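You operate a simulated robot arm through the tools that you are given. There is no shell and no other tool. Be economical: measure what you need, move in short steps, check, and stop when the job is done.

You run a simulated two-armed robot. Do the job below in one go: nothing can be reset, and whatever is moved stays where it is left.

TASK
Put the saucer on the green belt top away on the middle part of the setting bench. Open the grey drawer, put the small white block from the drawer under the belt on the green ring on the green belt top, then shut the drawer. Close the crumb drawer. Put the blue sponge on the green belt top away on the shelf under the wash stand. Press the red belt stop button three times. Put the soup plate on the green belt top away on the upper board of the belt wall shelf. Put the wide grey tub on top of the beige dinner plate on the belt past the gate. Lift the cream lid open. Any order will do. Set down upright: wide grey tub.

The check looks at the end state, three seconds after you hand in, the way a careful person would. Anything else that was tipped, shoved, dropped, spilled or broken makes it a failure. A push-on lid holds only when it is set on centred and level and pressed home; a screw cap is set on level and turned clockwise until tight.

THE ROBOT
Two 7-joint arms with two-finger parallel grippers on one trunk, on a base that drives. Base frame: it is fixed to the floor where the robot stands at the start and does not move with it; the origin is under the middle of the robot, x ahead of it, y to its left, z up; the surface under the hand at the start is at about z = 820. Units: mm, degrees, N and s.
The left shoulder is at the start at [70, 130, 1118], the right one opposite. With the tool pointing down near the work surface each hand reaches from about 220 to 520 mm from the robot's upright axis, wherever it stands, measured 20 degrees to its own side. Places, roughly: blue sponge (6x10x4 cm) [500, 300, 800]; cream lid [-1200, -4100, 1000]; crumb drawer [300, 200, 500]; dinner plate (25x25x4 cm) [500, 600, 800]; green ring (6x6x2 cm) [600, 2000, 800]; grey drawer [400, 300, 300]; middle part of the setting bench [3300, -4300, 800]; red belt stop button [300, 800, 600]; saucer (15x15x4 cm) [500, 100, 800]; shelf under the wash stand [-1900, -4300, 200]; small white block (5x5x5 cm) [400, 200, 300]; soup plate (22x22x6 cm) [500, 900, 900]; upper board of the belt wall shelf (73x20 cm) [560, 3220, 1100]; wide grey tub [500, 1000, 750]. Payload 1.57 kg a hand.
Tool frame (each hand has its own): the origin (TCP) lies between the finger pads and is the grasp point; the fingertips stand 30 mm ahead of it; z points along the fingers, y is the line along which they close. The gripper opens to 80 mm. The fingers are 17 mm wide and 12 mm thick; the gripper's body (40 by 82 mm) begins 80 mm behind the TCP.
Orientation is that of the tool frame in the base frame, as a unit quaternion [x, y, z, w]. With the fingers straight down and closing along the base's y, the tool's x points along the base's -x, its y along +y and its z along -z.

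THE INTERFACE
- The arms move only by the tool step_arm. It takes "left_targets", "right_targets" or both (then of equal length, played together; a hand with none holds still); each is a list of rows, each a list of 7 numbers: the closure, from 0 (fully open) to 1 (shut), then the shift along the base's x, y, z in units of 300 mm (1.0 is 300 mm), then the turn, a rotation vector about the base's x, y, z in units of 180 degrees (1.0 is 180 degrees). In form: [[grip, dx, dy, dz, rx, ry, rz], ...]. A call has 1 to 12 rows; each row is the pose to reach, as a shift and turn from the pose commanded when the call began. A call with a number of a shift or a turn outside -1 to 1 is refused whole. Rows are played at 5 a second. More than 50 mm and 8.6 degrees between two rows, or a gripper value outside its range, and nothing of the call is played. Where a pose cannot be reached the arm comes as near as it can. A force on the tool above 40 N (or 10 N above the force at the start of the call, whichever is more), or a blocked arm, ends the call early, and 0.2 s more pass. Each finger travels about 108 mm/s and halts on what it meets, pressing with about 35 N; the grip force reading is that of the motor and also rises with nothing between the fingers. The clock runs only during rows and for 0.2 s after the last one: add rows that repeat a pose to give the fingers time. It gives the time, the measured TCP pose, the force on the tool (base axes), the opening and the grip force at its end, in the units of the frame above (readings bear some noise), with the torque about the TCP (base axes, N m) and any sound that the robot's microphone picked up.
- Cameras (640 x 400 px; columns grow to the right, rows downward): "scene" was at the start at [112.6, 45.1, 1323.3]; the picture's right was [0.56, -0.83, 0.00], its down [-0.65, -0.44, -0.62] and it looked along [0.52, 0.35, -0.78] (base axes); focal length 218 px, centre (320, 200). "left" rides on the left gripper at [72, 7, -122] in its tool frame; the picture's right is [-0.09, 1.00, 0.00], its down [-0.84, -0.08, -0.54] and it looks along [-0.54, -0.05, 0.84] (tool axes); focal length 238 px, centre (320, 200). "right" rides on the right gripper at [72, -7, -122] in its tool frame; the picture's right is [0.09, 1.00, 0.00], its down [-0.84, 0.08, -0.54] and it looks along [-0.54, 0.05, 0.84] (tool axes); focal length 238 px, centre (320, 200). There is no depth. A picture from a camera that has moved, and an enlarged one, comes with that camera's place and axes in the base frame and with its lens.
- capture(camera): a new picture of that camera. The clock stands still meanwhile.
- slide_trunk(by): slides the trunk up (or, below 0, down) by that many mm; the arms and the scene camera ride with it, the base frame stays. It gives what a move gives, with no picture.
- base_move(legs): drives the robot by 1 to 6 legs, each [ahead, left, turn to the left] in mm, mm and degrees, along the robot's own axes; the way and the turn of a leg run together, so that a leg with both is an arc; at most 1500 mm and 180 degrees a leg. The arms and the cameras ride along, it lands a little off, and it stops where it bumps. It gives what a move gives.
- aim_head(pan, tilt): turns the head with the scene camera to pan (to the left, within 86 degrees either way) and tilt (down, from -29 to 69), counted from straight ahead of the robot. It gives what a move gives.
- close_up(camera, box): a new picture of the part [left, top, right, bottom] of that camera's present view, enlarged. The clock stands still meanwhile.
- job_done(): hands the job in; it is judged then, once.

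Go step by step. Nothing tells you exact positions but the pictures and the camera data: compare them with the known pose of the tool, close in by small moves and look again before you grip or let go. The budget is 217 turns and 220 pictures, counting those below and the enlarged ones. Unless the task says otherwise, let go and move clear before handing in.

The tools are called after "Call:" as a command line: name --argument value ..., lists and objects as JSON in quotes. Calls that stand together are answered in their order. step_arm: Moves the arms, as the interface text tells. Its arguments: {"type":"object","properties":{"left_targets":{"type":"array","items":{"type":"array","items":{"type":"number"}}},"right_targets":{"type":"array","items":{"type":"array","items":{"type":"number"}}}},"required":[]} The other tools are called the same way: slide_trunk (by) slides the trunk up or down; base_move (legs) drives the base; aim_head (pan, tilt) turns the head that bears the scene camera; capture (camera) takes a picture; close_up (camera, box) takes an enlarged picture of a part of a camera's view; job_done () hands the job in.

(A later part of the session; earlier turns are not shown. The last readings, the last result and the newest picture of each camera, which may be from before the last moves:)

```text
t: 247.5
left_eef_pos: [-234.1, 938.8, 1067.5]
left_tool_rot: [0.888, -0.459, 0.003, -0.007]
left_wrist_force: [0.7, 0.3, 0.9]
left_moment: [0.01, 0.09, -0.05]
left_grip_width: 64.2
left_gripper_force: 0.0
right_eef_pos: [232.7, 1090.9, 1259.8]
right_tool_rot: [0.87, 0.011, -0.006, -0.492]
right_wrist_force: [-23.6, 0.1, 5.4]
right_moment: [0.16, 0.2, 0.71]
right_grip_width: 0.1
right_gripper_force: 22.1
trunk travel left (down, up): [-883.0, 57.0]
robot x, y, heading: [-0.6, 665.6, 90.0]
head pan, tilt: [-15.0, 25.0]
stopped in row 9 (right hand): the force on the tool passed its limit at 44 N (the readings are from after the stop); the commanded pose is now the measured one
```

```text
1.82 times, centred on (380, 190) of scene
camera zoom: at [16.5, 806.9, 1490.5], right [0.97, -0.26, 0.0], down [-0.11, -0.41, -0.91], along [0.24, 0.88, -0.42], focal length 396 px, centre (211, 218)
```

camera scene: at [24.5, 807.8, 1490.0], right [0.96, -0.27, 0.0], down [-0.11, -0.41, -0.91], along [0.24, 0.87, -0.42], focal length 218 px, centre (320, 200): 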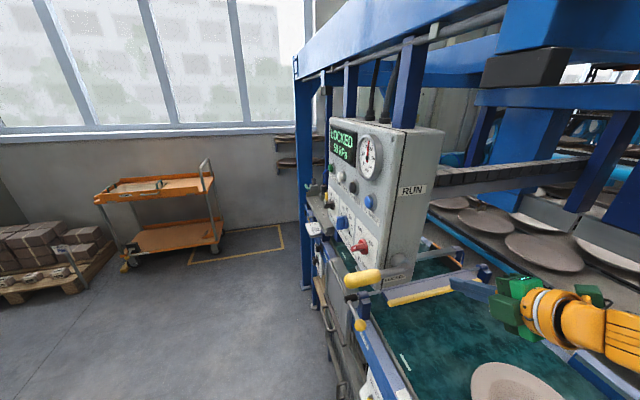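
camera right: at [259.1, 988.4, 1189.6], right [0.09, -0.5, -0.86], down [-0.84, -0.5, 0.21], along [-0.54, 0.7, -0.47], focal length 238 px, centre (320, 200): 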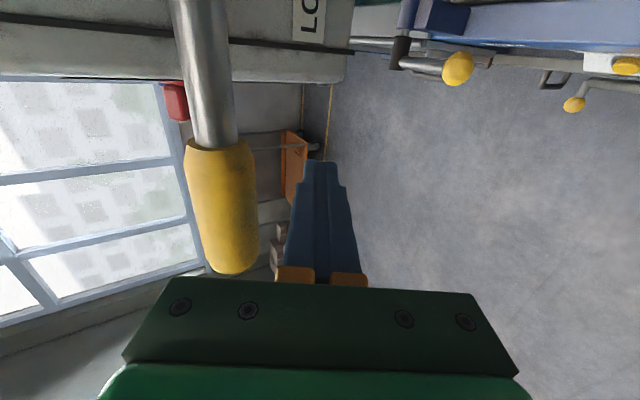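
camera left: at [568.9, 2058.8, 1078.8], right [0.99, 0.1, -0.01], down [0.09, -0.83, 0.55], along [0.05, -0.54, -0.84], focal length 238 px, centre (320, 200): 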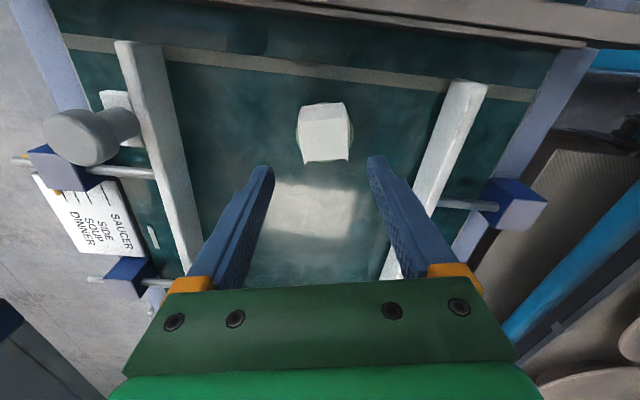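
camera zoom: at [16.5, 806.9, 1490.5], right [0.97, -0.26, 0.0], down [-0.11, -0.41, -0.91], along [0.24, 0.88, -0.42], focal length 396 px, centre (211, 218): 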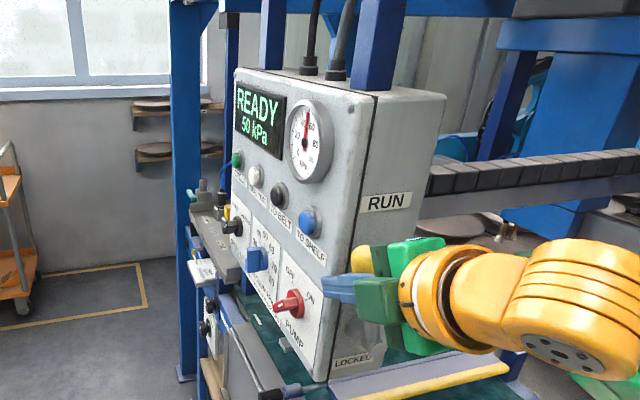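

The display reads READY again and the lever is up against its stop. I withdraw the finger straight back and confirm.

Call:
step_arm --right_targets '[[1, -0.08, 0, 0, 0, 0, 0], [1, -0.2, 0, 0, 0, 0, 0], [1, -0.2, -0.12, 0, 0, 0, 0], [1, -0.2, -0.26, 0, 0, 0, 0]]'

Call:
base_move --legs '[[0, 330, 0]]'

Call:
aim_head --pan -50 --tilt 20

Call:
capture --camera "scene"

```text
t: 248.5
left_eef_pos: [-227.9, 938.3, 1068.4]
left_tool_rot: [0.888, -0.459, 0.0, -0.007]
left_wrist_force: [0.2, 0.0, -1.1]
left_moment: [-0.01, 0.0, 0.02]
left_grip_width: 64.2
left_gripper_force: 0.0
right_eef_pos: [185.0, 1022.7, 1270.9]
right_tool_rot: [0.872, 0.004, -0.003, -0.49]
right_wrist_force: [0.4, 0.0, -0.4]
right_moment: [-0.03, 0.04, 0.05]
right_grip_width: 0.2
right_gripper_force: 22.5
right hand out of reach, approached as far as the arm can: row 4
trunk travel left (down, up): [-883.0, 57.0]
robot x, y, heading: [-1.0, 667.0, 89.8]
head pan, tilt: [-15.0, 25.0]
```

```text
t: 250.7
left_eef_pos: [-554.5, 941.7, 1068.2]
left_tool_rot: [0.888, -0.46, 0.0, -0.007]
left_wrist_force: [-0.2, -0.2, 0.9]
left_moment: [0.0, 0.02, 0.01]
left_grip_width: 64.0
left_gripper_force: 0.0
right_eef_pos: [-142.2, 1025.3, 1270.3]
right_tool_rot: [0.872, 0.004, -0.003, -0.489]
right_wrist_force: [1.0, -0.4, 0.1]
right_moment: [0.0, 0.01, 0.01]
right_grip_width: 0.0
right_gripper_force: 21.4
trunk travel left (down, up): [-883.0, 57.0]
robot x, y, heading: [-327.1, 667.4, 89.8]
head pan, tilt: [-15.0, 25.0]
```

```text
t: 251.7
left_eef_pos: [-557.0, 940.5, 1067.3]
left_tool_rot: [0.888, -0.46, 0.001, -0.006]
left_wrist_force: [-0.6, 0.3, 0.0]
left_moment: [0.02, -0.01, 0.0]
left_grip_width: 64.0
left_gripper_force: 0.2
right_eef_pos: [-144.2, 1026.1, 1270.0]
right_tool_rot: [0.872, 0.005, -0.003, -0.49]
right_wrist_force: [0.0, 0.6, 0.3]
right_moment: [0.03, 0.03, 0.01]
right_grip_width: 0.0
right_gripper_force: 20.7
trunk travel left (down, up): [-883.0, 57.0]
robot x, y, heading: [-328.7, 669.8, 89.8]
head pan, tilt: [-50.0, 20.0]
```

```text
93 pictures are left
camera scene: at [-257.3, 780.0, 1498.1], right [0.64, -0.77, 0.0], down [-0.26, -0.22, -0.94], along [0.72, 0.6, -0.34], focal length 218 px, centre (320, 200)
```

scene: 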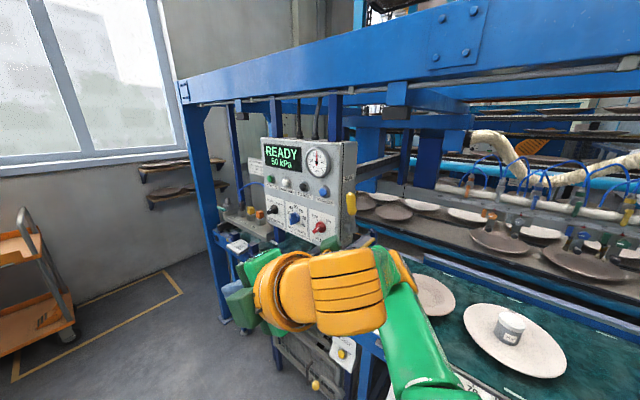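

READY and the lever upright again. Now I turn to face the belt and move to the soup plate, keeping well clear of the box.

Call:
base_move --legs '[[0, 0, -89.8], [0, 470, 0]]'

Call:
slide_trunk --by -145

Call:
step_arm --right_targets '[[0.4, 0, -0.05, -0.1, 0, 0, 0], [0.4, 0, -0.1, -0.2, 0, 0, 0], [0.4, 0, -0.15, -0.3, 0, 0, 0], [0.4, 0, -0.2, -0.4, 0, 0, 0], [0.4, 0, -0.2, -0.5, 0, 0, 0]]'

Call:
aim_head --pan -20 --tilt 30

Call:
capture --camera "scene"

Call:
capture --camera "right"

```text
t: 258.3
left_eef_pos: [-65.9, 1366.4, 1069.0]
left_tool_rot: [-0.312, 0.95, -0.004, 0.005]
left_wrist_force: [-0.7, -0.3, -0.7]
left_moment: [0.01, 0.01, -0.03]
left_grip_width: 64.2
left_gripper_force: 0.0
right_eef_pos: [27.6, 955.2, 1271.3]
right_tool_rot: [0.626, -0.607, 0.341, -0.351]
right_wrist_force: [0.1, -0.5, 0.0]
right_moment: [0.01, 0.0, -0.01]
right_grip_width: 0.0
right_gripper_force: 21.5
trunk travel left (down, up): [-883.0, 57.0]
robot x, y, heading: [-335.0, 1136.8, 1.1]
head pan, tilt: [-50.0, 20.0]
```

```text
t: 260.0
left_eef_pos: [-66.3, 1368.0, 923.1]
left_tool_rot: [-0.312, 0.95, -0.005, 0.004]
left_wrist_force: [0.1, -0.1, 0.6]
left_moment: [-0.01, -0.01, -0.01]
left_grip_width: 64.0
left_gripper_force: 0.0
right_eef_pos: [27.0, 958.8, 1126.7]
right_tool_rot: [0.626, -0.608, 0.341, -0.351]
right_wrist_force: [0.0, 0.7, -0.3]
right_moment: [-0.01, 0.01, -0.01]
right_grip_width: 0.1
right_gripper_force: 21.3
trunk travel left (down, up): [-738.0, 202.0]
robot x, y, heading: [-333.0, 1132.8, 0.8]
head pan, tilt: [-50.0, 20.0]
```

```text
t: 261.2
left_eef_pos: [-65.1, 1367.1, 923.3]
left_tool_rot: [-0.312, 0.95, -0.005, 0.003]
left_wrist_force: [0.2, 0.8, -0.3]
left_moment: [0.03, 0.02, 0.01]
left_grip_width: 63.9
left_gripper_force: 0.1
right_eef_pos: [66.6, 871.3, 972.1]
right_tool_rot: [0.627, -0.608, 0.339, -0.351]
right_wrist_force: [-0.2, -0.1, -0.5]
right_moment: [-0.05, 0.01, 0.01]
right_grip_width: 48.1
right_gripper_force: 0.0
right hand out of reach, approached as far as the arm can: row 1, 2, 3, 4, 5
trunk travel left (down, up): [-738.0, 202.0]
robot x, y, heading: [-333.6, 1135.5, 0.8]
head pan, tilt: [-50.0, 20.0]
```

```text
t: 262.2
left_eef_pos: [-65.5, 1368.0, 923.1]
left_tool_rot: [-0.313, 0.95, -0.005, 0.004]
left_wrist_force: [-0.6, 0.8, -0.2]
left_moment: [0.01, -0.01, -0.02]
left_grip_width: 64.1
left_gripper_force: 0.0
right_eef_pos: [67.1, 870.7, 974.3]
right_tool_rot: [0.626, -0.607, 0.339, -0.353]
right_wrist_force: [-0.3, 0.0, -0.5]
right_moment: [0.02, 0.0, 0.01]
right_grip_width: 48.1
right_gripper_force: 0.0
trunk travel left (down, up): [-738.0, 202.0]
robot x, y, heading: [-332.4, 1130.9, 0.8]
head pan, tilt: [-20.0, 30.0]
```

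```text
92 pictures are left
camera scene: at [-199.5, 1107.7, 1337.1], right [-0.33, -0.94, 0.0], down [-0.47, 0.16, -0.87], along [0.82, -0.28, -0.5], focal length 218 px, centre (320, 200)
```

scene: 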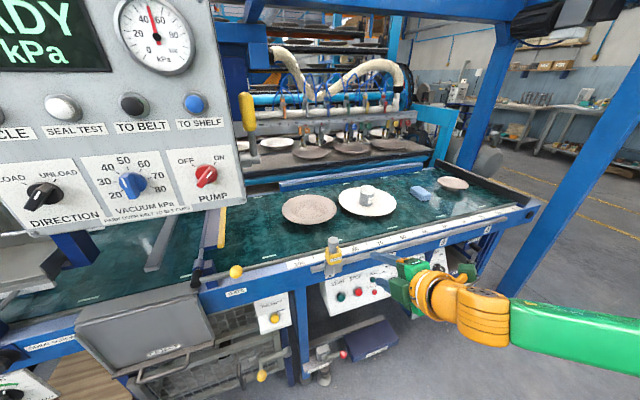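

```text
91 pictures are left
camera right: at [-30.7, 795.7, 1043.6], right [-0.52, -0.11, -0.85], down [-0.53, 0.82, 0.22], along [0.67, 0.56, -0.48], focal length 238 px, centre (320, 200)
```

right: 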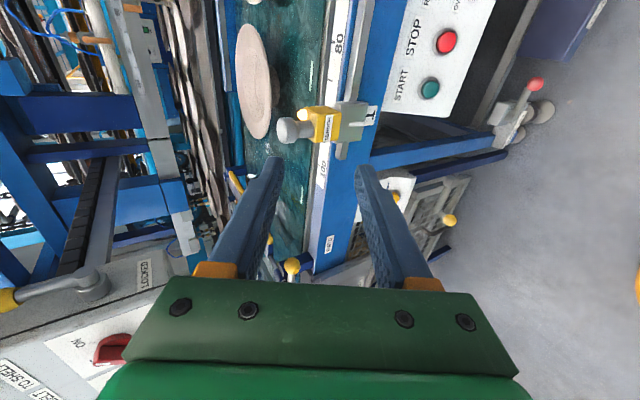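

The yellow sensor sits in front of the soup plate, so I'll approach its lip from the right-front instead, heading +35°.

Call:
base_move --legs '[[190, -410, 0], [0, 0, 34.2]]'

Call:
aim_head --pan -20 --tilt 40

Call:
capture --camera "scene"

Call:
capture --camera "right"

```text
t: 266.5
left_eef_pos: [-46.9, 1076.2, 921.7]
left_tool_rot: [-0.58, 0.815, -0.004, 0.006]
left_wrist_force: [0.3, -0.1, -0.6]
left_moment: [0.03, 0.01, 0.01]
left_grip_width: 64.0
left_gripper_force: 0.1
right_eef_pos: [343.0, 741.5, 974.5]
right_tool_rot: [0.778, -0.395, 0.221, -0.437]
right_wrist_force: [1.4, 0.1, -0.3]
right_moment: [0.02, -0.02, 0.0]
right_grip_width: 47.9
right_gripper_force: 0.1
trunk travel left (down, up): [-738.0, 202.0]
robot x, y, heading: [-138.6, 731.2, 35.2]
head pan, tilt: [-20.0, 30.0]
```

```text
t: 267.2
left_eef_pos: [-46.9, 1076.5, 921.9]
left_tool_rot: [-0.579, 0.816, -0.005, 0.005]
left_wrist_force: [-0.8, 0.2, 0.0]
left_moment: [-0.01, 0.0, -0.01]
left_grip_width: 64.1
left_gripper_force: 0.1
right_eef_pos: [341.8, 741.3, 972.8]
right_tool_rot: [0.778, -0.395, 0.22, -0.437]
right_wrist_force: [-0.4, 0.0, 0.2]
right_moment: [0.02, 0.03, -0.02]
right_grip_width: 47.9
right_gripper_force: 0.0
trunk travel left (down, up): [-738.0, 202.0]
robot x, y, heading: [-134.4, 729.4, 35.1]
head pan, tilt: [-20.0, 40.0]
```

```text
90 pictures are left
camera scene: at [-14.4, 785.1, 1321.8], right [0.26, -0.96, 0.0], down [-0.62, -0.17, -0.77], along [0.74, 0.2, -0.64], focal length 218 px, centre (320, 200)
```

scene: 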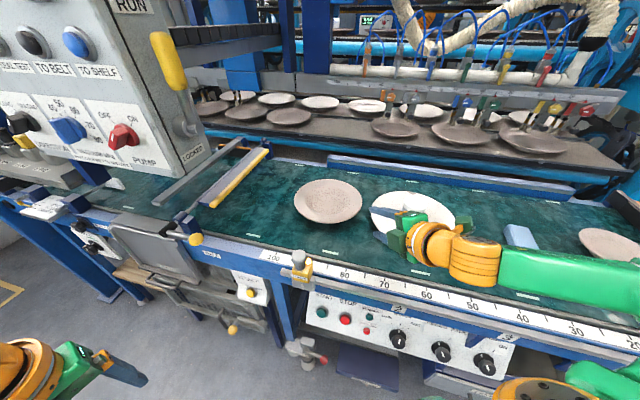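

```text
89 pictures are left
camera right: at [304.7, 623.0, 1043.3], right [-0.36, -0.38, -0.85], down [-0.9, 0.38, 0.22], along [0.24, 0.84, -0.48], focal length 238 px, centre (320, 200)
```

right: 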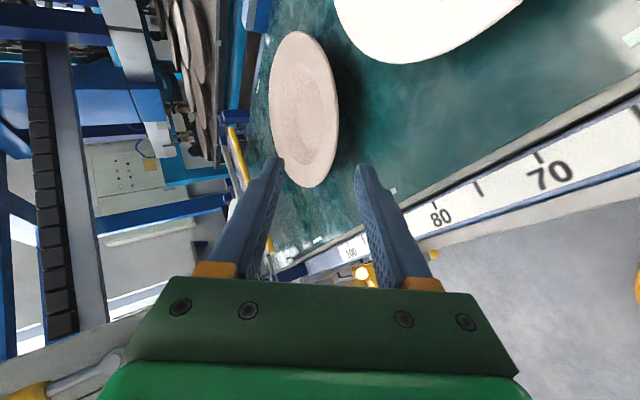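

Fitting the ellipse in both views puts the soup plate's rim centre at about (519, 904, 866). I drive in 115 mm and bring the half-open hand to a spot 70 mm short of its lip.

Call:
base_move --legs '[[115, 0, 0]]'

Call:
capture --camera "right"

```text
t: 268.4
left_eef_pos: [45.1, 1140.1, 922.7]
left_tool_rot: [-0.58, 0.815, -0.004, 0.006]
left_wrist_force: [0.4, 0.3, 0.4]
left_moment: [0.0, -0.02, 0.01]
left_grip_width: 64.1
left_gripper_force: 0.0
right_eef_pos: [434.3, 806.9, 974.8]
right_tool_rot: [0.777, -0.394, 0.222, -0.437]
right_wrist_force: [0.5, -0.2, 0.4]
right_moment: [-0.01, 0.0, 0.03]
right_grip_width: 48.1
right_gripper_force: 0.0
trunk travel left (down, up): [-738.0, 202.0]
robot x, y, heading: [-45.6, 797.8, 35.3]
head pan, tilt: [-20.0, 40.0]
```

```text
88 pictures are left
camera right: at [396.5, 688.2, 1043.9], right [-0.36, -0.38, -0.85], down [-0.9, 0.38, 0.22], along [0.24, 0.84, -0.48], focal length 238 px, centre (320, 200)
```

right: 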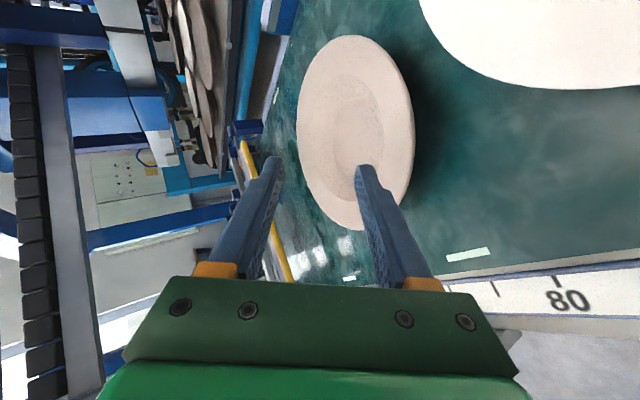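

The second view confirms the rim position. I go to the pre-grasp point and look.

Call:
step_arm --right_targets '[[0.45, -0.1, 0, -0.06, 0, 0, 0], [0.45, -0.174, -0.005, -0.14, 0, 0, 0], [0.45, -0.174, -0.01, -0.241, 0, 0, 0], [0.45, -0.174, -0.01, -0.241, 0, 0, 0]]'

Call:
capture --camera "right"

Call:
close_up --camera "scene" --box '[250, 150, 450, 290]'

```text
t: 269.4
left_eef_pos: [46.1, 1141.6, 922.8]
left_tool_rot: [-0.579, 0.815, -0.005, 0.005]
left_wrist_force: [-0.8, -0.3, -0.6]
left_moment: [0.0, -0.01, -0.01]
left_grip_width: 63.8
left_gripper_force: 0.1
right_eef_pos: [401.6, 805.5, 886.8]
right_tool_rot: [0.778, -0.395, 0.221, -0.437]
right_wrist_force: [-0.2, -0.4, -0.1]
right_moment: [0.02, -0.01, -0.02]
right_grip_width: 43.7
right_gripper_force: 0.1
right hand out of reach, approached as far as the arm can: row 1, 2, 3, 4
trunk travel left (down, up): [-738.0, 202.0]
robot x, y, heading: [-43.5, 797.7, 35.3]
head pan, tilt: [-20.0, 40.0]
```

```text
87 pictures are left
camera right: at [364.1, 687.2, 956.6], right [-0.37, -0.38, -0.85], down [-0.9, 0.38, 0.22], along [0.24, 0.84, -0.48], focal length 238 px, centre (320, 200)
```

right: 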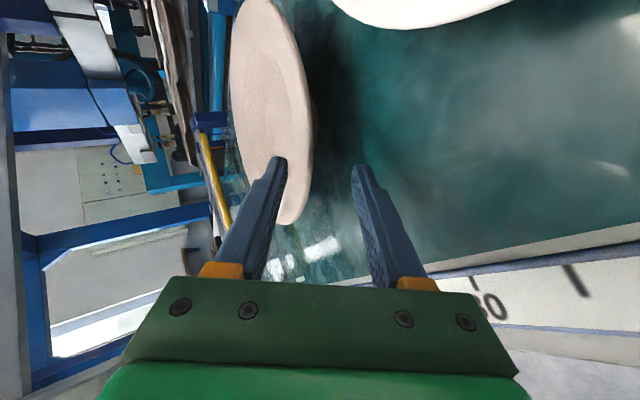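

```text
2.86 times, centred on (350, 220) of scene
camera zoom: at [78.5, 851.0, 1321.7], right [0.26, -0.96, 0.0], down [-0.62, -0.17, -0.77], along [0.74, 0.2, -0.64], focal length 622 px, centre (234, 143)
```

zoom: 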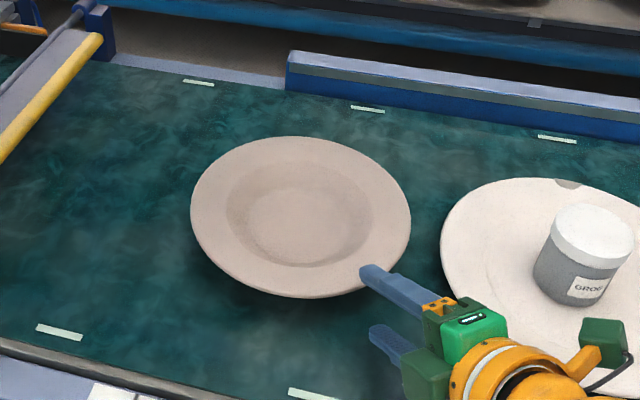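

The lip lies between the two fingertips. I advance 45 mm along the tool axis and look again.

Call:
step_arm --right_targets '[[0.45, 0.03, 0.037, -0.021, 0, 0, 0], [0.45, 0.062, 0.073, -0.042, 0, 0, 0], [0.45, 0.093, 0.11, -0.063, 0, 0, 0]]'

Call:
capture --camera "right"

Call:
close_up --camera "scene" --box '[250, 150, 450, 290]'

```text
t: 270.2
left_eef_pos: [46.2, 1141.9, 922.4]
left_tool_rot: [-0.58, 0.815, -0.004, 0.005]
left_wrist_force: [-0.7, 0.7, 0.2]
left_moment: [-0.05, -0.05, -0.03]
left_grip_width: 64.1
left_gripper_force: 0.0
right_eef_pos: [432.1, 839.2, 867.8]
right_tool_rot: [0.777, -0.395, 0.222, -0.436]
right_wrist_force: [0.0, 0.1, 0.4]
right_moment: [0.01, -0.01, 0.04]
right_grip_width: 43.9
right_gripper_force: 0.0
trunk travel left (down, up): [-738.0, 202.0]
robot x, y, heading: [-44.3, 794.3, 35.5]
head pan, tilt: [-20.0, 40.0]
```

```text
85 pictures are left
camera right: at [393.3, 720.6, 937.6], right [-0.37, -0.38, -0.85], down [-0.9, 0.38, 0.22], along [0.24, 0.84, -0.48], focal length 238 px, centre (320, 200)
```

right: 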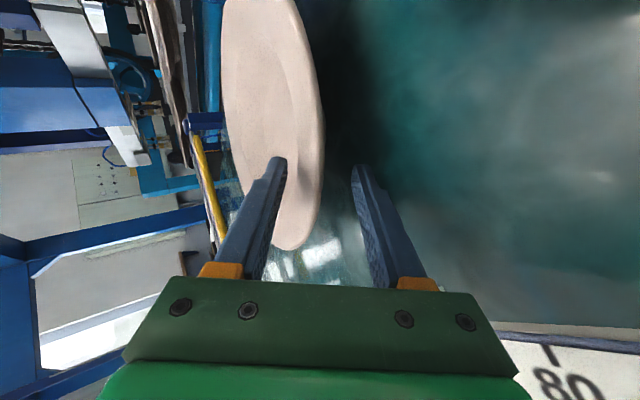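

```text
2.86 times, centred on (350, 220) of scene
camera zoom: at [79.2, 851.4, 1321.7], right [0.26, -0.96, 0.0], down [-0.62, -0.17, -0.77], along [0.74, 0.2, -0.64], focal length 622 px, centre (234, 143)
```

zoom: 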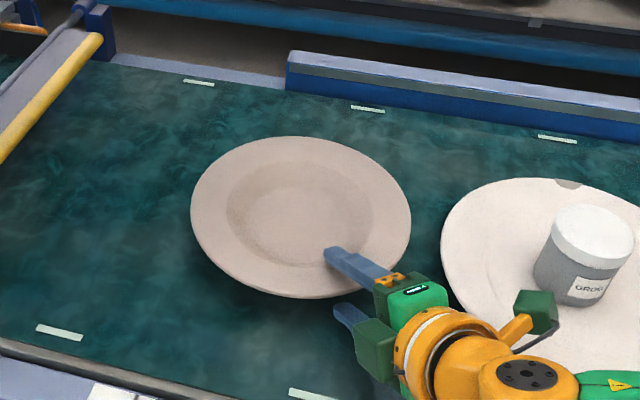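

Upper finger over the lip, lower finger beneath. I advance 8 mm more and close.

Call:
step_arm --right_targets '[[0.45, 0.018, 0.0135, -0.014, 0, 0, 0], [0.7, 0.018, 0.0135, -0.014, 0, 0, 0], [1, 0.018, 0.0135, -0.014, 0, 0, 0], [1, 0.018, 0.0135, -0.014, 0, 0, 0], [1, 0.018, 0.0135, -0.014, 0, 0, 0]]'

Call:
close_up --camera "scene" --box '[250, 150, 450, 290]'

Call:
capture --camera "right"

```text
t: 271.4
left_eef_pos: [45.2, 1143.5, 922.9]
left_tool_rot: [-0.58, 0.815, -0.004, 0.005]
left_wrist_force: [0.3, 0.4, 0.8]
left_moment: [-0.02, -0.01, -0.02]
left_grip_width: 63.9
left_gripper_force: 0.1
right_eef_pos: [435.5, 842.6, 866.7]
right_tool_rot: [0.777, -0.393, 0.224, -0.438]
right_wrist_force: [12.6, 3.3, 19.7]
right_moment: [1.03, -1.24, -0.37]
right_grip_width: 23.9
right_gripper_force: 35.0
trunk travel left (down, up): [-738.0, 202.0]
robot x, y, heading: [-42.9, 797.9, 35.4]
head pan, tilt: [-20.0, 40.0]
```

```text
2.86 times, centred on (350, 220) of scene
camera zoom: at [77.6, 851.6, 1322.0], right [0.26, -0.96, 0.0], down [-0.62, -0.17, -0.77], along [0.74, 0.2, -0.64], focal length 622 px, centre (234, 143)
```

zoom: 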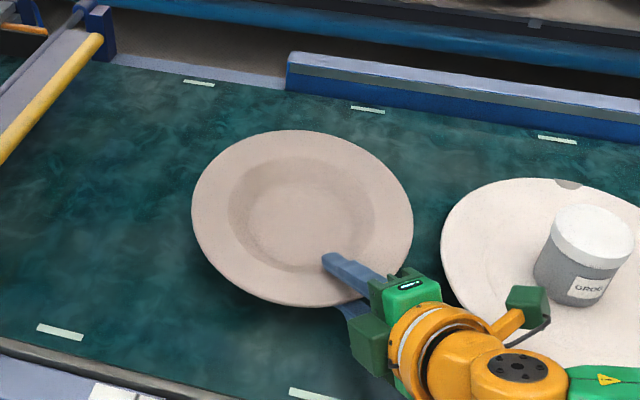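

```text
82 pictures are left
camera right: at [397.9, 724.7, 935.3], right [-0.36, -0.38, -0.85], down [-0.9, 0.38, 0.21], along [0.24, 0.84, -0.48], focal length 238 px, centre (320, 200)
```

right: 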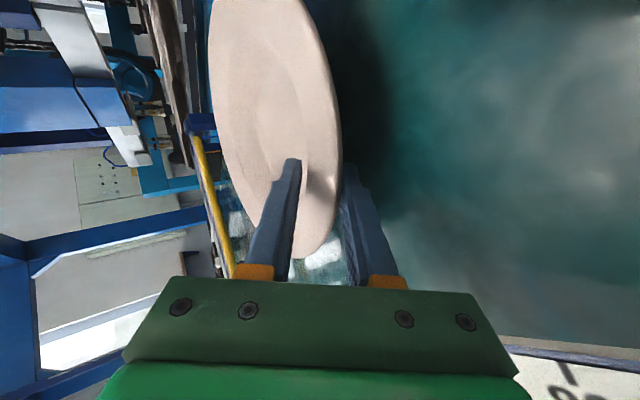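

Gripped; I lift slowly by 40 mm to see how the plate hangs.

Call:
step_arm --right_targets '[[1, 0, 0, 0.02, 0, 0, 0], [1, 0, 0, 0.05, 0, 0, 0], [1, 0, 0, 0.09, 0, 0, 0], [1, 0, 0, 0.14, 0, 0, 0]]'

Call:
capture --camera "scene"

Call:
capture --camera "right"

```text
t: 272.4
left_eef_pos: [46.5, 1142.6, 922.4]
left_tool_rot: [-0.579, 0.815, -0.003, 0.005]
left_wrist_force: [-0.3, -0.3, -0.9]
left_moment: [0.0, -0.01, 0.01]
left_grip_width: 64.0
left_gripper_force: 0.0
right_eef_pos: [435.0, 843.2, 904.4]
right_tool_rot: [0.779, -0.395, 0.218, -0.434]
right_wrist_force: [0.4, 1.7, -3.0]
right_moment: [-0.03, 0.16, 0.13]
right_grip_width: 12.6
right_gripper_force: 29.4
trunk travel left (down, up): [-738.0, 202.0]
robot x, y, heading: [-41.6, 797.0, 35.4]
head pan, tilt: [-20.0, 40.0]
```

```text
81 pictures are left
camera scene: at [80.6, 851.8, 1321.3], right [0.26, -0.96, 0.0], down [-0.62, -0.17, -0.76], along [0.74, 0.2, -0.64], focal length 218 px, centre (320, 200)
```

scene: 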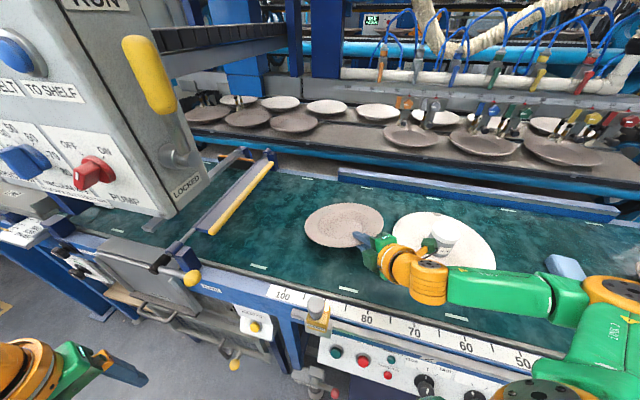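

```text
80 pictures are left
camera right: at [398.5, 724.4, 973.5], right [-0.37, -0.38, -0.85], down [-0.9, 0.38, 0.22], along [0.23, 0.84, -0.48], focal length 238 px, centre (320, 200)
```

right: 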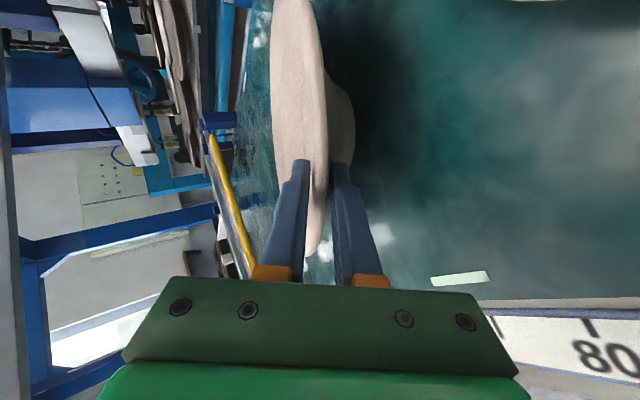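

The plate is held, drooping along the finger line. I lift higher and check its tilt.

Call:
step_arm --right_targets '[[1, 0, 0, 0.06, 0, 0, 0], [1, 0, 0, 0.14, 0, 0, 0], [1, 0, 0, 0.24, 0, 0, 0], [1, 0, 0, 0.34, 0, 0, 0], [1, -0.03, -0.03, 0.42, 0, 0, 0]]'

Call:
close_up --camera "scene" --box '[240, 100, 460, 300]'

Call:
capture --camera "right"

```text
t: 273.6
left_eef_pos: [46.3, 1142.0, 924.1]
left_tool_rot: [-0.579, 0.815, -0.003, 0.005]
left_wrist_force: [1.3, 0.3, -0.2]
left_moment: [0.01, -0.01, -0.02]
left_grip_width: 64.1
left_gripper_force: 0.1
right_eef_pos: [426.7, 831.3, 1032.2]
right_tool_rot: [0.779, -0.394, 0.22, -0.435]
right_wrist_force: [-0.3, -0.3, -6.3]
right_moment: [-0.27, 0.42, 0.02]
right_grip_width: 12.5
right_gripper_force: 29.1
trunk travel left (down, up): [-738.0, 202.0]
robot x, y, heading: [-43.7, 795.9, 35.3]
head pan, tilt: [-20.0, 40.0]
```

```text
2.00 times, centred on (350, 200) of scene
camera zoom: at [79.4, 850.7, 1321.6], right [0.26, -0.96, 0.0], down [-0.62, -0.17, -0.77], along [0.74, 0.2, -0.64], focal length 436 px, centre (260, 200)
```

zoom: 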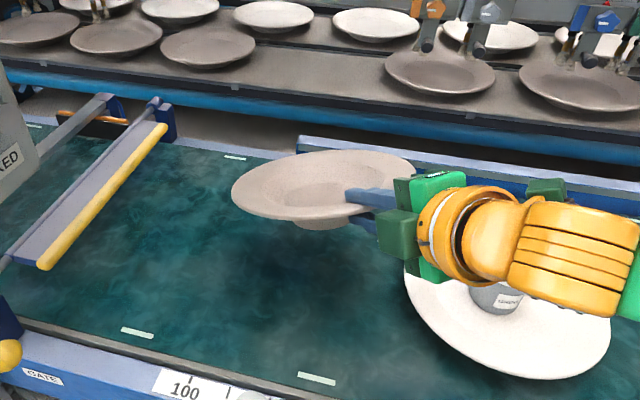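

```text
78 pictures are left
camera right: at [390.3, 713.8, 1101.9], right [-0.37, -0.38, -0.85], down [-0.9, 0.38, 0.22], along [0.24, 0.84, -0.48], focal length 238 px, centre (320, 200)
```

right: 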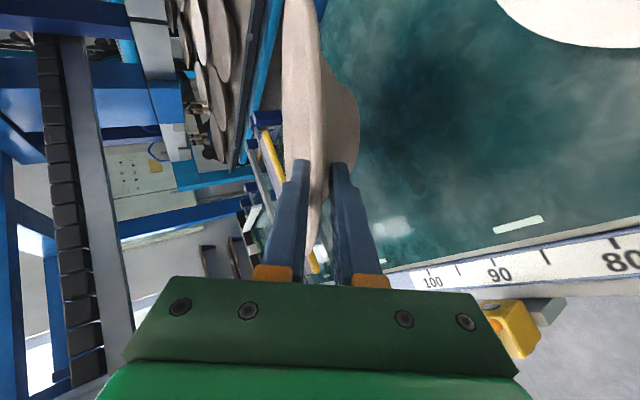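

Held firmly, tilted forward roughly 15–20°. I pitch the hand up 17° to level the plate and check.

Call:
step_arm --right_targets '[[1, 0, 0, 0, 0.0186, -0.0252, 0], [1, 0, 0, 0.02, 0.0371, -0.0505, 0], [1, 0, 0, 0.04, 0.0557, -0.0757, 0]]'

Call:
close_up --camera "scene" --box '[240, 100, 460, 300]'

Call:
capture --camera "right"

```text
t: 274.4
left_eef_pos: [46.0, 1142.8, 923.1]
left_tool_rot: [-0.579, 0.815, -0.003, 0.004]
left_wrist_force: [-0.3, 0.0, -0.1]
left_moment: [-0.01, 0.02, -0.01]
left_grip_width: 63.9
left_gripper_force: 0.1
right_eef_pos: [454.9, 837.1, 1041.5]
right_tool_rot: [0.706, -0.358, 0.274, -0.546]
right_wrist_force: [0.2, -0.1, -6.0]
right_moment: [-0.31, 0.46, -0.02]
right_grip_width: 12.3
right_gripper_force: 29.0
right hand out of reach, approached as far as the arm can: row 1, 2, 3
trunk travel left (down, up): [-738.0, 202.0]
robot x, y, heading: [-45.0, 796.6, 35.3]
head pan, tilt: [-20.0, 40.0]
```

```text
2.00 times, centred on (350, 200) of scene
camera zoom: at [80.9, 851.4, 1321.5], right [0.26, -0.96, 0.0], down [-0.62, -0.17, -0.76], along [0.74, 0.2, -0.64], focal length 436 px, centre (260, 200)
```

zoom: 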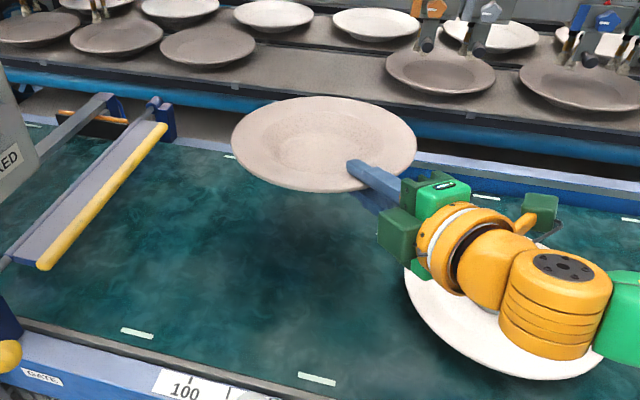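

```text
76 pictures are left
camera right: at [405.4, 709.3, 1079.4], right [-0.15, -0.22, -0.96], down [-0.93, 0.35, 0.07], along [0.32, 0.91, -0.26], focal length 238 px, centre (320, 200)
```

right: 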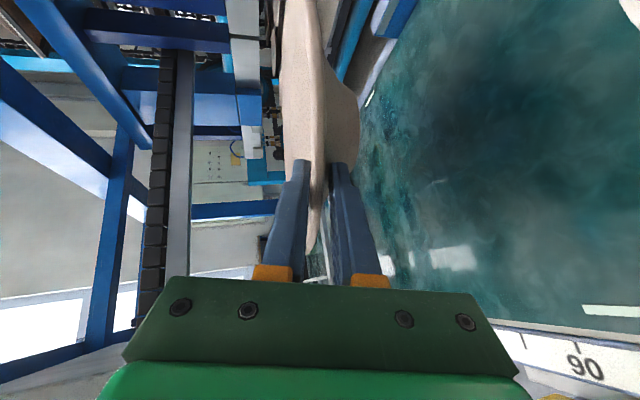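

The plate is now level (ellipse matches a 31° view). I back away from the belt, turn to face the left wall and drive along.

Call:
base_move --legs '[[-340, 0, 0]]'

Call:
base_move --legs '[[0, 0, 54.7]]'

Call:
aim_head --pan -25 --tilt 30

Call:
capture --camera "scene"

```text
t: 276.6
left_eef_pos: [-225.5, 949.1, 921.3]
left_tool_rot: [-0.577, 0.816, -0.003, 0.003]
left_wrist_force: [-0.2, -0.3, 0.3]
left_moment: [-0.01, 0.03, 0.0]
left_grip_width: 64.3
left_gripper_force: 0.1
right_eef_pos: [181.1, 640.7, 1042.5]
right_tool_rot: [0.705, -0.36, 0.276, -0.545]
right_wrist_force: [-0.1, 0.8, -5.5]
right_moment: [-0.33, 0.46, 0.01]
right_grip_width: 12.0
right_gripper_force: 29.2
trunk travel left (down, up): [-738.0, 202.0]
robot x, y, heading: [-319.9, 601.5, 35.1]
head pan, tilt: [-20.0, 40.0]
```

```text
t: 279.5
left_eef_pos: [-545.7, 879.4, 921.8]
left_tool_rot: [0.887, -0.461, 0.0, -0.006]
left_wrist_force: [-0.1, 1.2, 0.0]
left_moment: [-0.02, -0.03, 0.02]
left_grip_width: 64.1
left_gripper_force: 0.1
right_eef_pos: [-58.4, 1031.5, 1042.1]
right_tool_rot: [0.791, 0.002, -0.004, -0.611]
right_wrist_force: [-0.8, -0.3, -5.8]
right_moment: [-0.57, 0.0, -0.03]
right_grip_width: 11.7
right_gripper_force: 29.4
trunk travel left (down, up): [-738.0, 202.0]
robot x, y, heading: [-320.9, 600.8, 89.3]
head pan, tilt: [-20.0, 40.0]
```

```text
t: 280.2
left_eef_pos: [-546.1, 880.0, 923.4]
left_tool_rot: [0.887, -0.461, 0.001, -0.006]
left_wrist_force: [-0.1, -0.3, 0.2]
left_moment: [-0.01, -0.02, 0.01]
left_grip_width: 64.1
left_gripper_force: 0.1
right_eef_pos: [-59.2, 1031.4, 1042.1]
right_tool_rot: [0.792, 0.002, -0.004, -0.611]
right_wrist_force: [-0.3, 0.3, -5.9]
right_moment: [-0.56, -0.02, -0.03]
right_grip_width: 11.8
right_gripper_force: 29.0
trunk travel left (down, up): [-738.0, 202.0]
robot x, y, heading: [-319.2, 600.7, 89.4]
head pan, tilt: [-25.0, 30.0]
```

```text
75 pictures are left
camera scene: at [-279.7, 739.1, 1336.8], right [0.9, -0.43, 0.0], down [-0.22, -0.45, -0.86], along [0.37, 0.78, -0.5], focal length 218 px, centre (320, 200)
```

scene: 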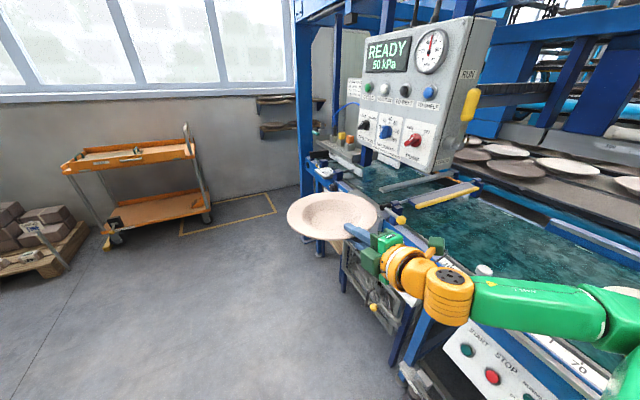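

Level and steady. I drive toward the wall.

Call:
base_move --legs '[[1400, 0, 0.6]]'

Call:
aim_head --pan -30 --tilt 20

Call:
capture --camera "scene"

Call:
close_up --camera "scene" --box '[160, 80, 420, 280]'

```text
t: 287.1
left_eef_pos: [-541.1, 2262.8, 922.5]
left_tool_rot: [0.888, -0.459, 0.001, -0.004]
left_wrist_force: [0.6, -0.5, -0.5]
left_moment: [-0.02, 0.0, 0.03]
left_grip_width: 63.9
left_gripper_force: 0.0
right_eef_pos: [-54.4, 2418.3, 1042.5]
right_tool_rot: [0.792, 0.006, -0.005, -0.611]
right_wrist_force: [-0.4, -0.3, -5.5]
right_moment: [-0.56, 0.01, 0.02]
right_grip_width: 11.4
right_gripper_force: 29.2
trunk travel left (down, up): [-738.0, 202.0]
robot x, y, heading: [-311.2, 1990.2, 89.8]
head pan, tilt: [-25.0, 30.0]
```

```text
t: 287.8
left_eef_pos: [-541.8, 2262.7, 922.0]
left_tool_rot: [0.889, -0.458, 0.001, -0.005]
left_wrist_force: [0.5, 0.0, -1.0]
left_moment: [-0.03, 0.0, 0.0]
left_grip_width: 63.8
left_gripper_force: 0.1
right_eef_pos: [-54.3, 2418.4, 1041.8]
right_tool_rot: [0.791, 0.005, -0.006, -0.611]
right_wrist_force: [-1.1, 0.1, -5.7]
right_moment: [-0.56, -0.04, 0.01]
right_grip_width: 11.4
right_gripper_force: 28.9
trunk travel left (down, up): [-738.0, 202.0]
robot x, y, heading: [-312.4, 1987.3, 89.9]
head pan, tilt: [-30.0, 20.0]
```

```text
74 pictures are left
camera scene: at [-265.0, 2123.9, 1352.8], right [0.87, -0.5, 0.0], down [-0.17, -0.3, -0.94], along [0.47, 0.81, -0.34], focal length 218 px, centre (320, 200)
```

scene: 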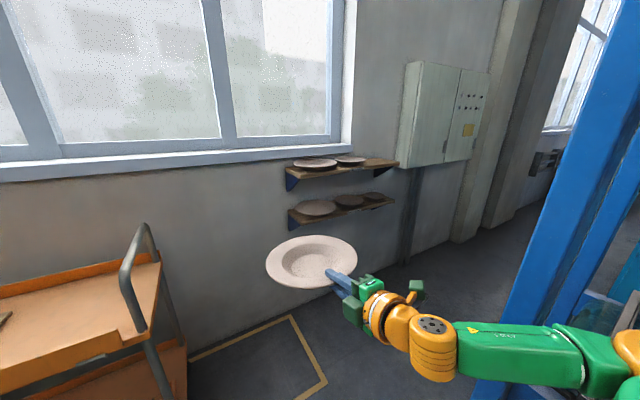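

```text
2.00 times, centred on (290, 180) of scene
camera zoom: at [-265.0, 2123.9, 1352.8], right [0.87, -0.5, 0.0], down [-0.17, -0.3, -0.94], along [0.47, 0.81, -0.34], focal length 436 px, centre (380, 240)
```

zoom: 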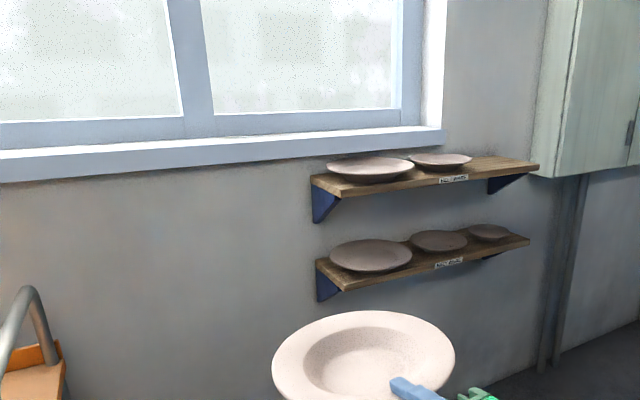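

The upper board (front edge y≈3020, z≈1105) holds two plates; its right end is free for a foot ring at about x≈735. I raise the trunk, move up to y≈2450 and strafe across behind the corner post.

Call:
slide_trunk --by 195

Call:
base_move --legs '[[455, 0, 0]]'

Call:
base_move --legs '[[0, -700, 0]]'

Call:
aim_head --pan -15 --tilt 30

Call:
capture --camera "scene"

```text
t: 290.0
left_eef_pos: [-541.3, 2263.3, 1117.5]
left_tool_rot: [0.889, -0.458, 0.0, -0.006]
left_wrist_force: [1.1, 0.1, 0.0]
left_moment: [0.0, 0.0, 0.0]
left_grip_width: 63.9
left_gripper_force: 0.0
right_eef_pos: [-56.4, 2419.3, 1238.3]
right_tool_rot: [0.792, 0.006, -0.006, -0.611]
right_wrist_force: [0.3, -0.2, -5.4]
right_moment: [-0.57, -0.02, 0.0]
right_grip_width: 11.4
right_gripper_force: 29.1
trunk travel left (down, up): [-933.0, 7.0]
robot x, y, heading: [-312.6, 1991.9, 89.5]
head pan, tilt: [-30.0, 20.0]
```

```text
t: 292.7
left_eef_pos: [-538.9, 2712.1, 1118.5]
left_tool_rot: [0.888, -0.46, 0.0, -0.006]
left_wrist_force: [0.6, -0.3, -0.1]
left_moment: [0.01, 0.0, 0.04]
left_grip_width: 64.1
left_gripper_force: 0.0
right_eef_pos: [-51.3, 2866.8, 1238.7]
right_tool_rot: [0.79, 0.005, -0.004, -0.613]
right_wrist_force: [-0.1, -0.2, -5.2]
right_moment: [-0.58, 0.01, 0.0]
right_grip_width: 11.2
right_gripper_force: 28.5
trunk travel left (down, up): [-933.0, 7.0]
robot x, y, heading: [-311.8, 2442.3, 89.7]
head pan, tilt: [-30.0, 20.0]
```

```text
t: 296.6
left_eef_pos: [166.3, 2722.2, 1117.1]
left_tool_rot: [0.883, -0.469, 0.002, -0.006]
left_wrist_force: [0.3, -0.9, 0.2]
left_moment: [0.0, 0.02, 0.01]
left_grip_width: 64.1
left_gripper_force: 0.1
right_eef_pos: [655.3, 2865.1, 1236.1]
right_tool_rot: [0.793, -0.006, 0.001, -0.609]
right_wrist_force: [-0.4, 1.4, -6.0]
right_moment: [-0.58, -0.01, -0.02]
right_grip_width: 10.9
right_gripper_force: 28.4
trunk travel left (down, up): [-933.0, 7.0]
robot x, y, heading: [387.6, 2437.5, 88.1]
head pan, tilt: [-30.0, 20.0]
stopped in leg 1: the robot was blocked; the commanded pose is now the measured one
```

```text
t: 297.4
left_eef_pos: [166.1, 2722.7, 1118.7]
left_tool_rot: [0.883, -0.469, 0.0, -0.006]
left_wrist_force: [0.9, 0.6, 0.5]
left_moment: [-0.02, -0.01, 0.0]
left_grip_width: 64.2
left_gripper_force: 0.0
right_eef_pos: [654.7, 2865.0, 1236.1]
right_tool_rot: [0.793, -0.006, 0.001, -0.61]
right_wrist_force: [-0.2, 0.9, -5.7]
right_moment: [-0.59, 0.02, 0.01]
right_grip_width: 11.0
right_gripper_force: 28.5
trunk travel left (down, up): [-933.0, 7.0]
robot x, y, heading: [391.1, 2443.2, 88.4]
head pan, tilt: [-15.0, 30.0]
```

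```text
72 pictures are left
camera scene: at [415.7, 2582.9, 1531.9], right [0.96, -0.29, 0.0], down [-0.14, -0.48, -0.87], along [0.25, 0.83, -0.5], focal length 218 px, centre (320, 200)
```

scene: 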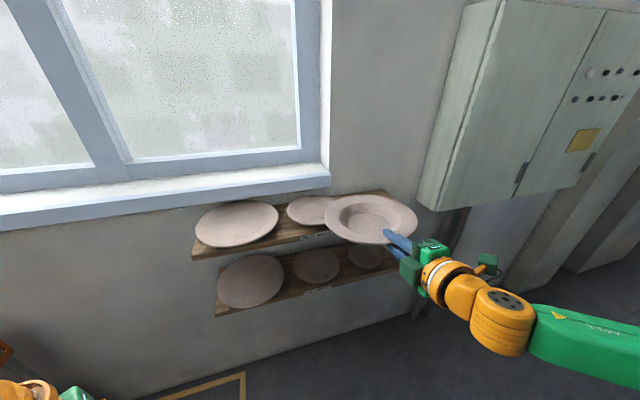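

Triangulated: board z≈1085, y 3120–3320, x 202–932, with free space x≈682–932 right of the second plate. I'll set the soup plate at about (808, 3195). I move ahead, then right.

Call:
base_move --legs '[[100, 0, 1.6]]'

Call:
base_move --legs '[[0, -155, 0]]'

Call:
capture --camera "scene"

```text
t: 298.6
left_eef_pos: [159.8, 2808.8, 1118.6]
left_tool_rot: [0.889, -0.457, -0.001, -0.008]
left_wrist_force: [-0.9, 0.2, 1.2]
left_moment: [0.06, 0.02, 0.03]
left_grip_width: 63.9
left_gripper_force: 0.0
right_eef_pos: [644.4, 2965.2, 1239.3]
right_tool_rot: [0.79, 0.007, -0.007, -0.613]
right_wrist_force: [0.3, -2.0, -6.3]
right_moment: [-0.54, -0.06, -0.01]
right_grip_width: 10.9
right_gripper_force: 28.9
trunk travel left (down, up): [-933.0, 7.0]
robot x, y, heading: [389.5, 2546.1, 90.0]
head pan, tilt: [-15.0, 30.0]
```

```text
t: 300.0
left_eef_pos: [308.4, 2815.1, 1116.5]
left_tool_rot: [0.89, -0.456, 0.002, -0.006]
left_wrist_force: [0.7, -0.3, -1.0]
left_moment: [-0.01, -0.02, 0.0]
left_grip_width: 63.9
left_gripper_force: 0.1
right_eef_pos: [793.0, 2970.9, 1238.2]
right_tool_rot: [0.792, 0.006, -0.006, -0.61]
right_wrist_force: [-1.0, 0.3, -5.8]
right_moment: [-0.57, -0.05, -0.02]
right_grip_width: 10.8
right_gripper_force: 28.4
trunk travel left (down, up): [-933.0, 7.0]
robot x, y, heading: [543.3, 2546.4, 89.9]
head pan, tilt: [-15.0, 30.0]
```

```text
71 pictures are left
camera scene: at [560.6, 2682.8, 1532.0], right [0.97, -0.26, 0.0], down [-0.13, -0.48, -0.87], along [0.23, 0.84, -0.5], focal length 218 px, centre (320, 200)
```

scene: 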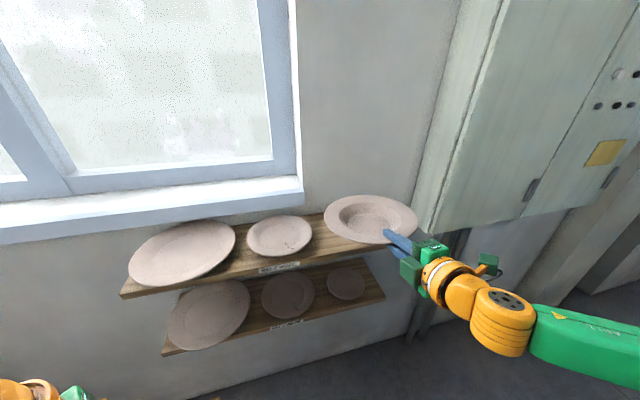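

The plate's centre is about 92 mm beyond the grip point. I move it over the free spot.

Call:
base_move --legs '[[135, -10, 0]]'

Call:
slide_trunk --by -65

Call:
aim_head --pan -25 --tilt 40

Call:
capture --camera "scene"

Call:
capture --camera "right"

```text
t: 301.3
left_eef_pos: [320.1, 2947.9, 1118.3]
left_tool_rot: [0.89, -0.456, 0.0, -0.006]
left_wrist_force: [-0.1, 0.0, 0.0]
left_moment: [0.02, 0.0, 0.0]
left_grip_width: 63.8
left_gripper_force: 0.1
right_eef_pos: [805.7, 3104.0, 1238.3]
right_tool_rot: [0.791, 0.008, -0.007, -0.611]
right_wrist_force: [0.9, 0.3, -5.3]
right_moment: [-0.57, -0.03, 0.0]
right_grip_width: 10.5
right_gripper_force: 28.6
trunk travel left (down, up): [-933.0, 7.0]
robot x, y, heading: [554.0, 2676.7, 90.1]
head pan, tilt: [-15.0, 30.0]
```

```text
t: 302.3
left_eef_pos: [322.8, 2950.1, 1052.6]
left_tool_rot: [0.89, -0.457, 0.0, -0.006]
left_wrist_force: [0.5, -0.5, 0.0]
left_moment: [-0.03, -0.04, -0.02]
left_grip_width: 64.1
left_gripper_force: 0.1
right_eef_pos: [806.5, 3108.3, 1172.0]
right_tool_rot: [0.792, 0.007, -0.008, -0.611]
right_wrist_force: [0.0, 0.5, -5.6]
right_moment: [-0.61, -0.06, -0.01]
right_grip_width: 10.7
right_gripper_force: 28.5
trunk travel left (down, up): [-868.0, 72.0]
robot x, y, heading: [550.8, 2678.0, 90.2]
head pan, tilt: [-15.0, 30.0]
```

```text
t: 303.0
left_eef_pos: [322.1, 2948.7, 1052.8]
left_tool_rot: [0.89, -0.457, 0.0, -0.004]
left_wrist_force: [-0.1, 0.4, 0.3]
left_moment: [-0.02, -0.02, 0.0]
left_grip_width: 64.2
left_gripper_force: 0.1
right_eef_pos: [806.7, 3106.8, 1172.1]
right_tool_rot: [0.792, 0.007, -0.008, -0.61]
right_wrist_force: [-0.6, 0.2, -5.3]
right_moment: [-0.62, -0.01, 0.01]
right_grip_width: 10.6
right_gripper_force: 28.5
trunk travel left (down, up): [-868.0, 72.0]
robot x, y, heading: [548.7, 2678.4, 90.3]
head pan, tilt: [-25.0, 40.0]
```

```text
70 pictures are left
camera scene: at [588.1, 2807.6, 1451.6], right [0.91, -0.42, 0.0], down [-0.27, -0.58, -0.77], along [0.32, 0.69, -0.64], focal length 218 px, centre (320, 200)
```

scene: 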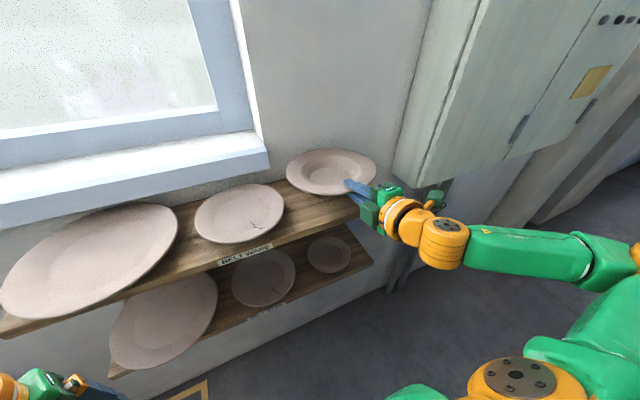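

```text
69 pictures are left
camera right: at [882.0, 2991.4, 1209.2], right [0.09, -0.25, -0.96], down [-0.83, -0.56, 0.07], along [-0.56, 0.79, -0.26], focal length 238 px, centre (320, 200)
```

right: 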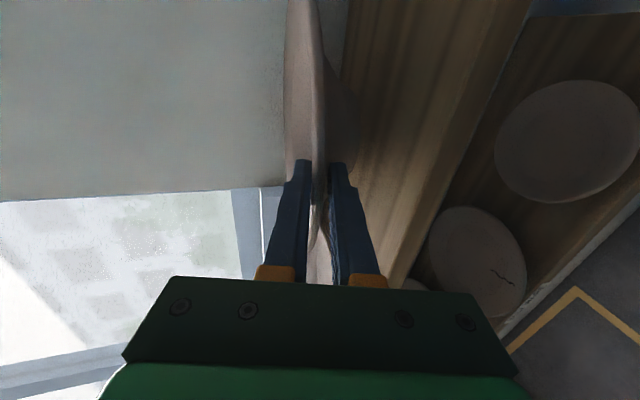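

The plate hovers over the free spot at about (797, 3193). I lower it with small trunk slides until it touches.

Call:
slide_trunk --by -24

Call:
capture --camera "right"

Call:
close_up --camera "scene" --box '[230, 110, 430, 250]'

```text
t: 303.7
left_eef_pos: [322.7, 2949.6, 1028.5]
left_tool_rot: [0.89, -0.457, 0.002, -0.006]
left_wrist_force: [0.0, 0.2, -0.4]
left_moment: [0.02, 0.04, -0.03]
left_grip_width: 63.9
left_gripper_force: 0.0
right_eef_pos: [806.6, 3107.8, 1147.6]
right_tool_rot: [0.793, 0.007, -0.007, -0.61]
right_wrist_force: [0.0, -0.2, -5.2]
right_moment: [-0.59, 0.02, -0.02]
right_grip_width: 10.4
right_gripper_force: 28.9
trunk travel left (down, up): [-844.0, 96.0]
robot x, y, heading: [553.3, 2673.2, 90.2]
head pan, tilt: [-25.0, 40.0]
```

```text
68 pictures are left
camera right: at [882.0, 2991.8, 1185.0], right [0.09, -0.25, -0.96], down [-0.83, -0.56, 0.07], along [-0.56, 0.79, -0.26], focal length 238 px, centre (320, 200)
```

right: 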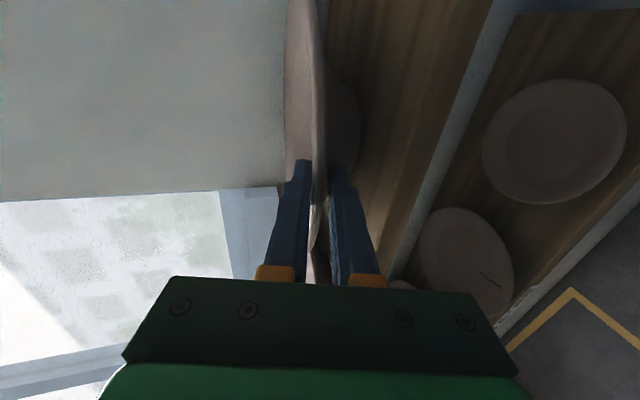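

```text
2.86 times, centred on (330, 180) of scene
camera zoom: at [588.1, 2808.0, 1427.4], right [0.91, -0.42, 0.0], down [-0.27, -0.58, -0.76], along [0.32, 0.69, -0.64], focal length 622 px, centre (291, 257)
```

zoom: 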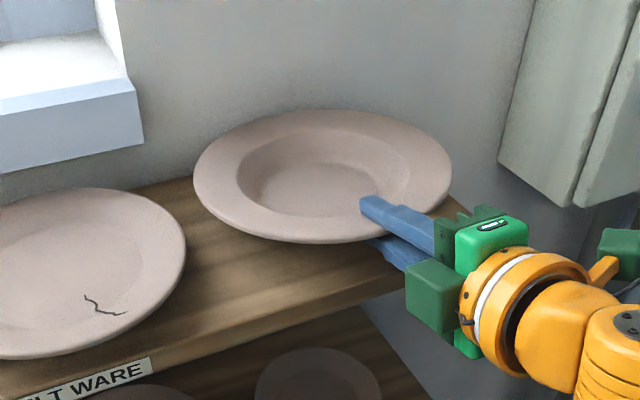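

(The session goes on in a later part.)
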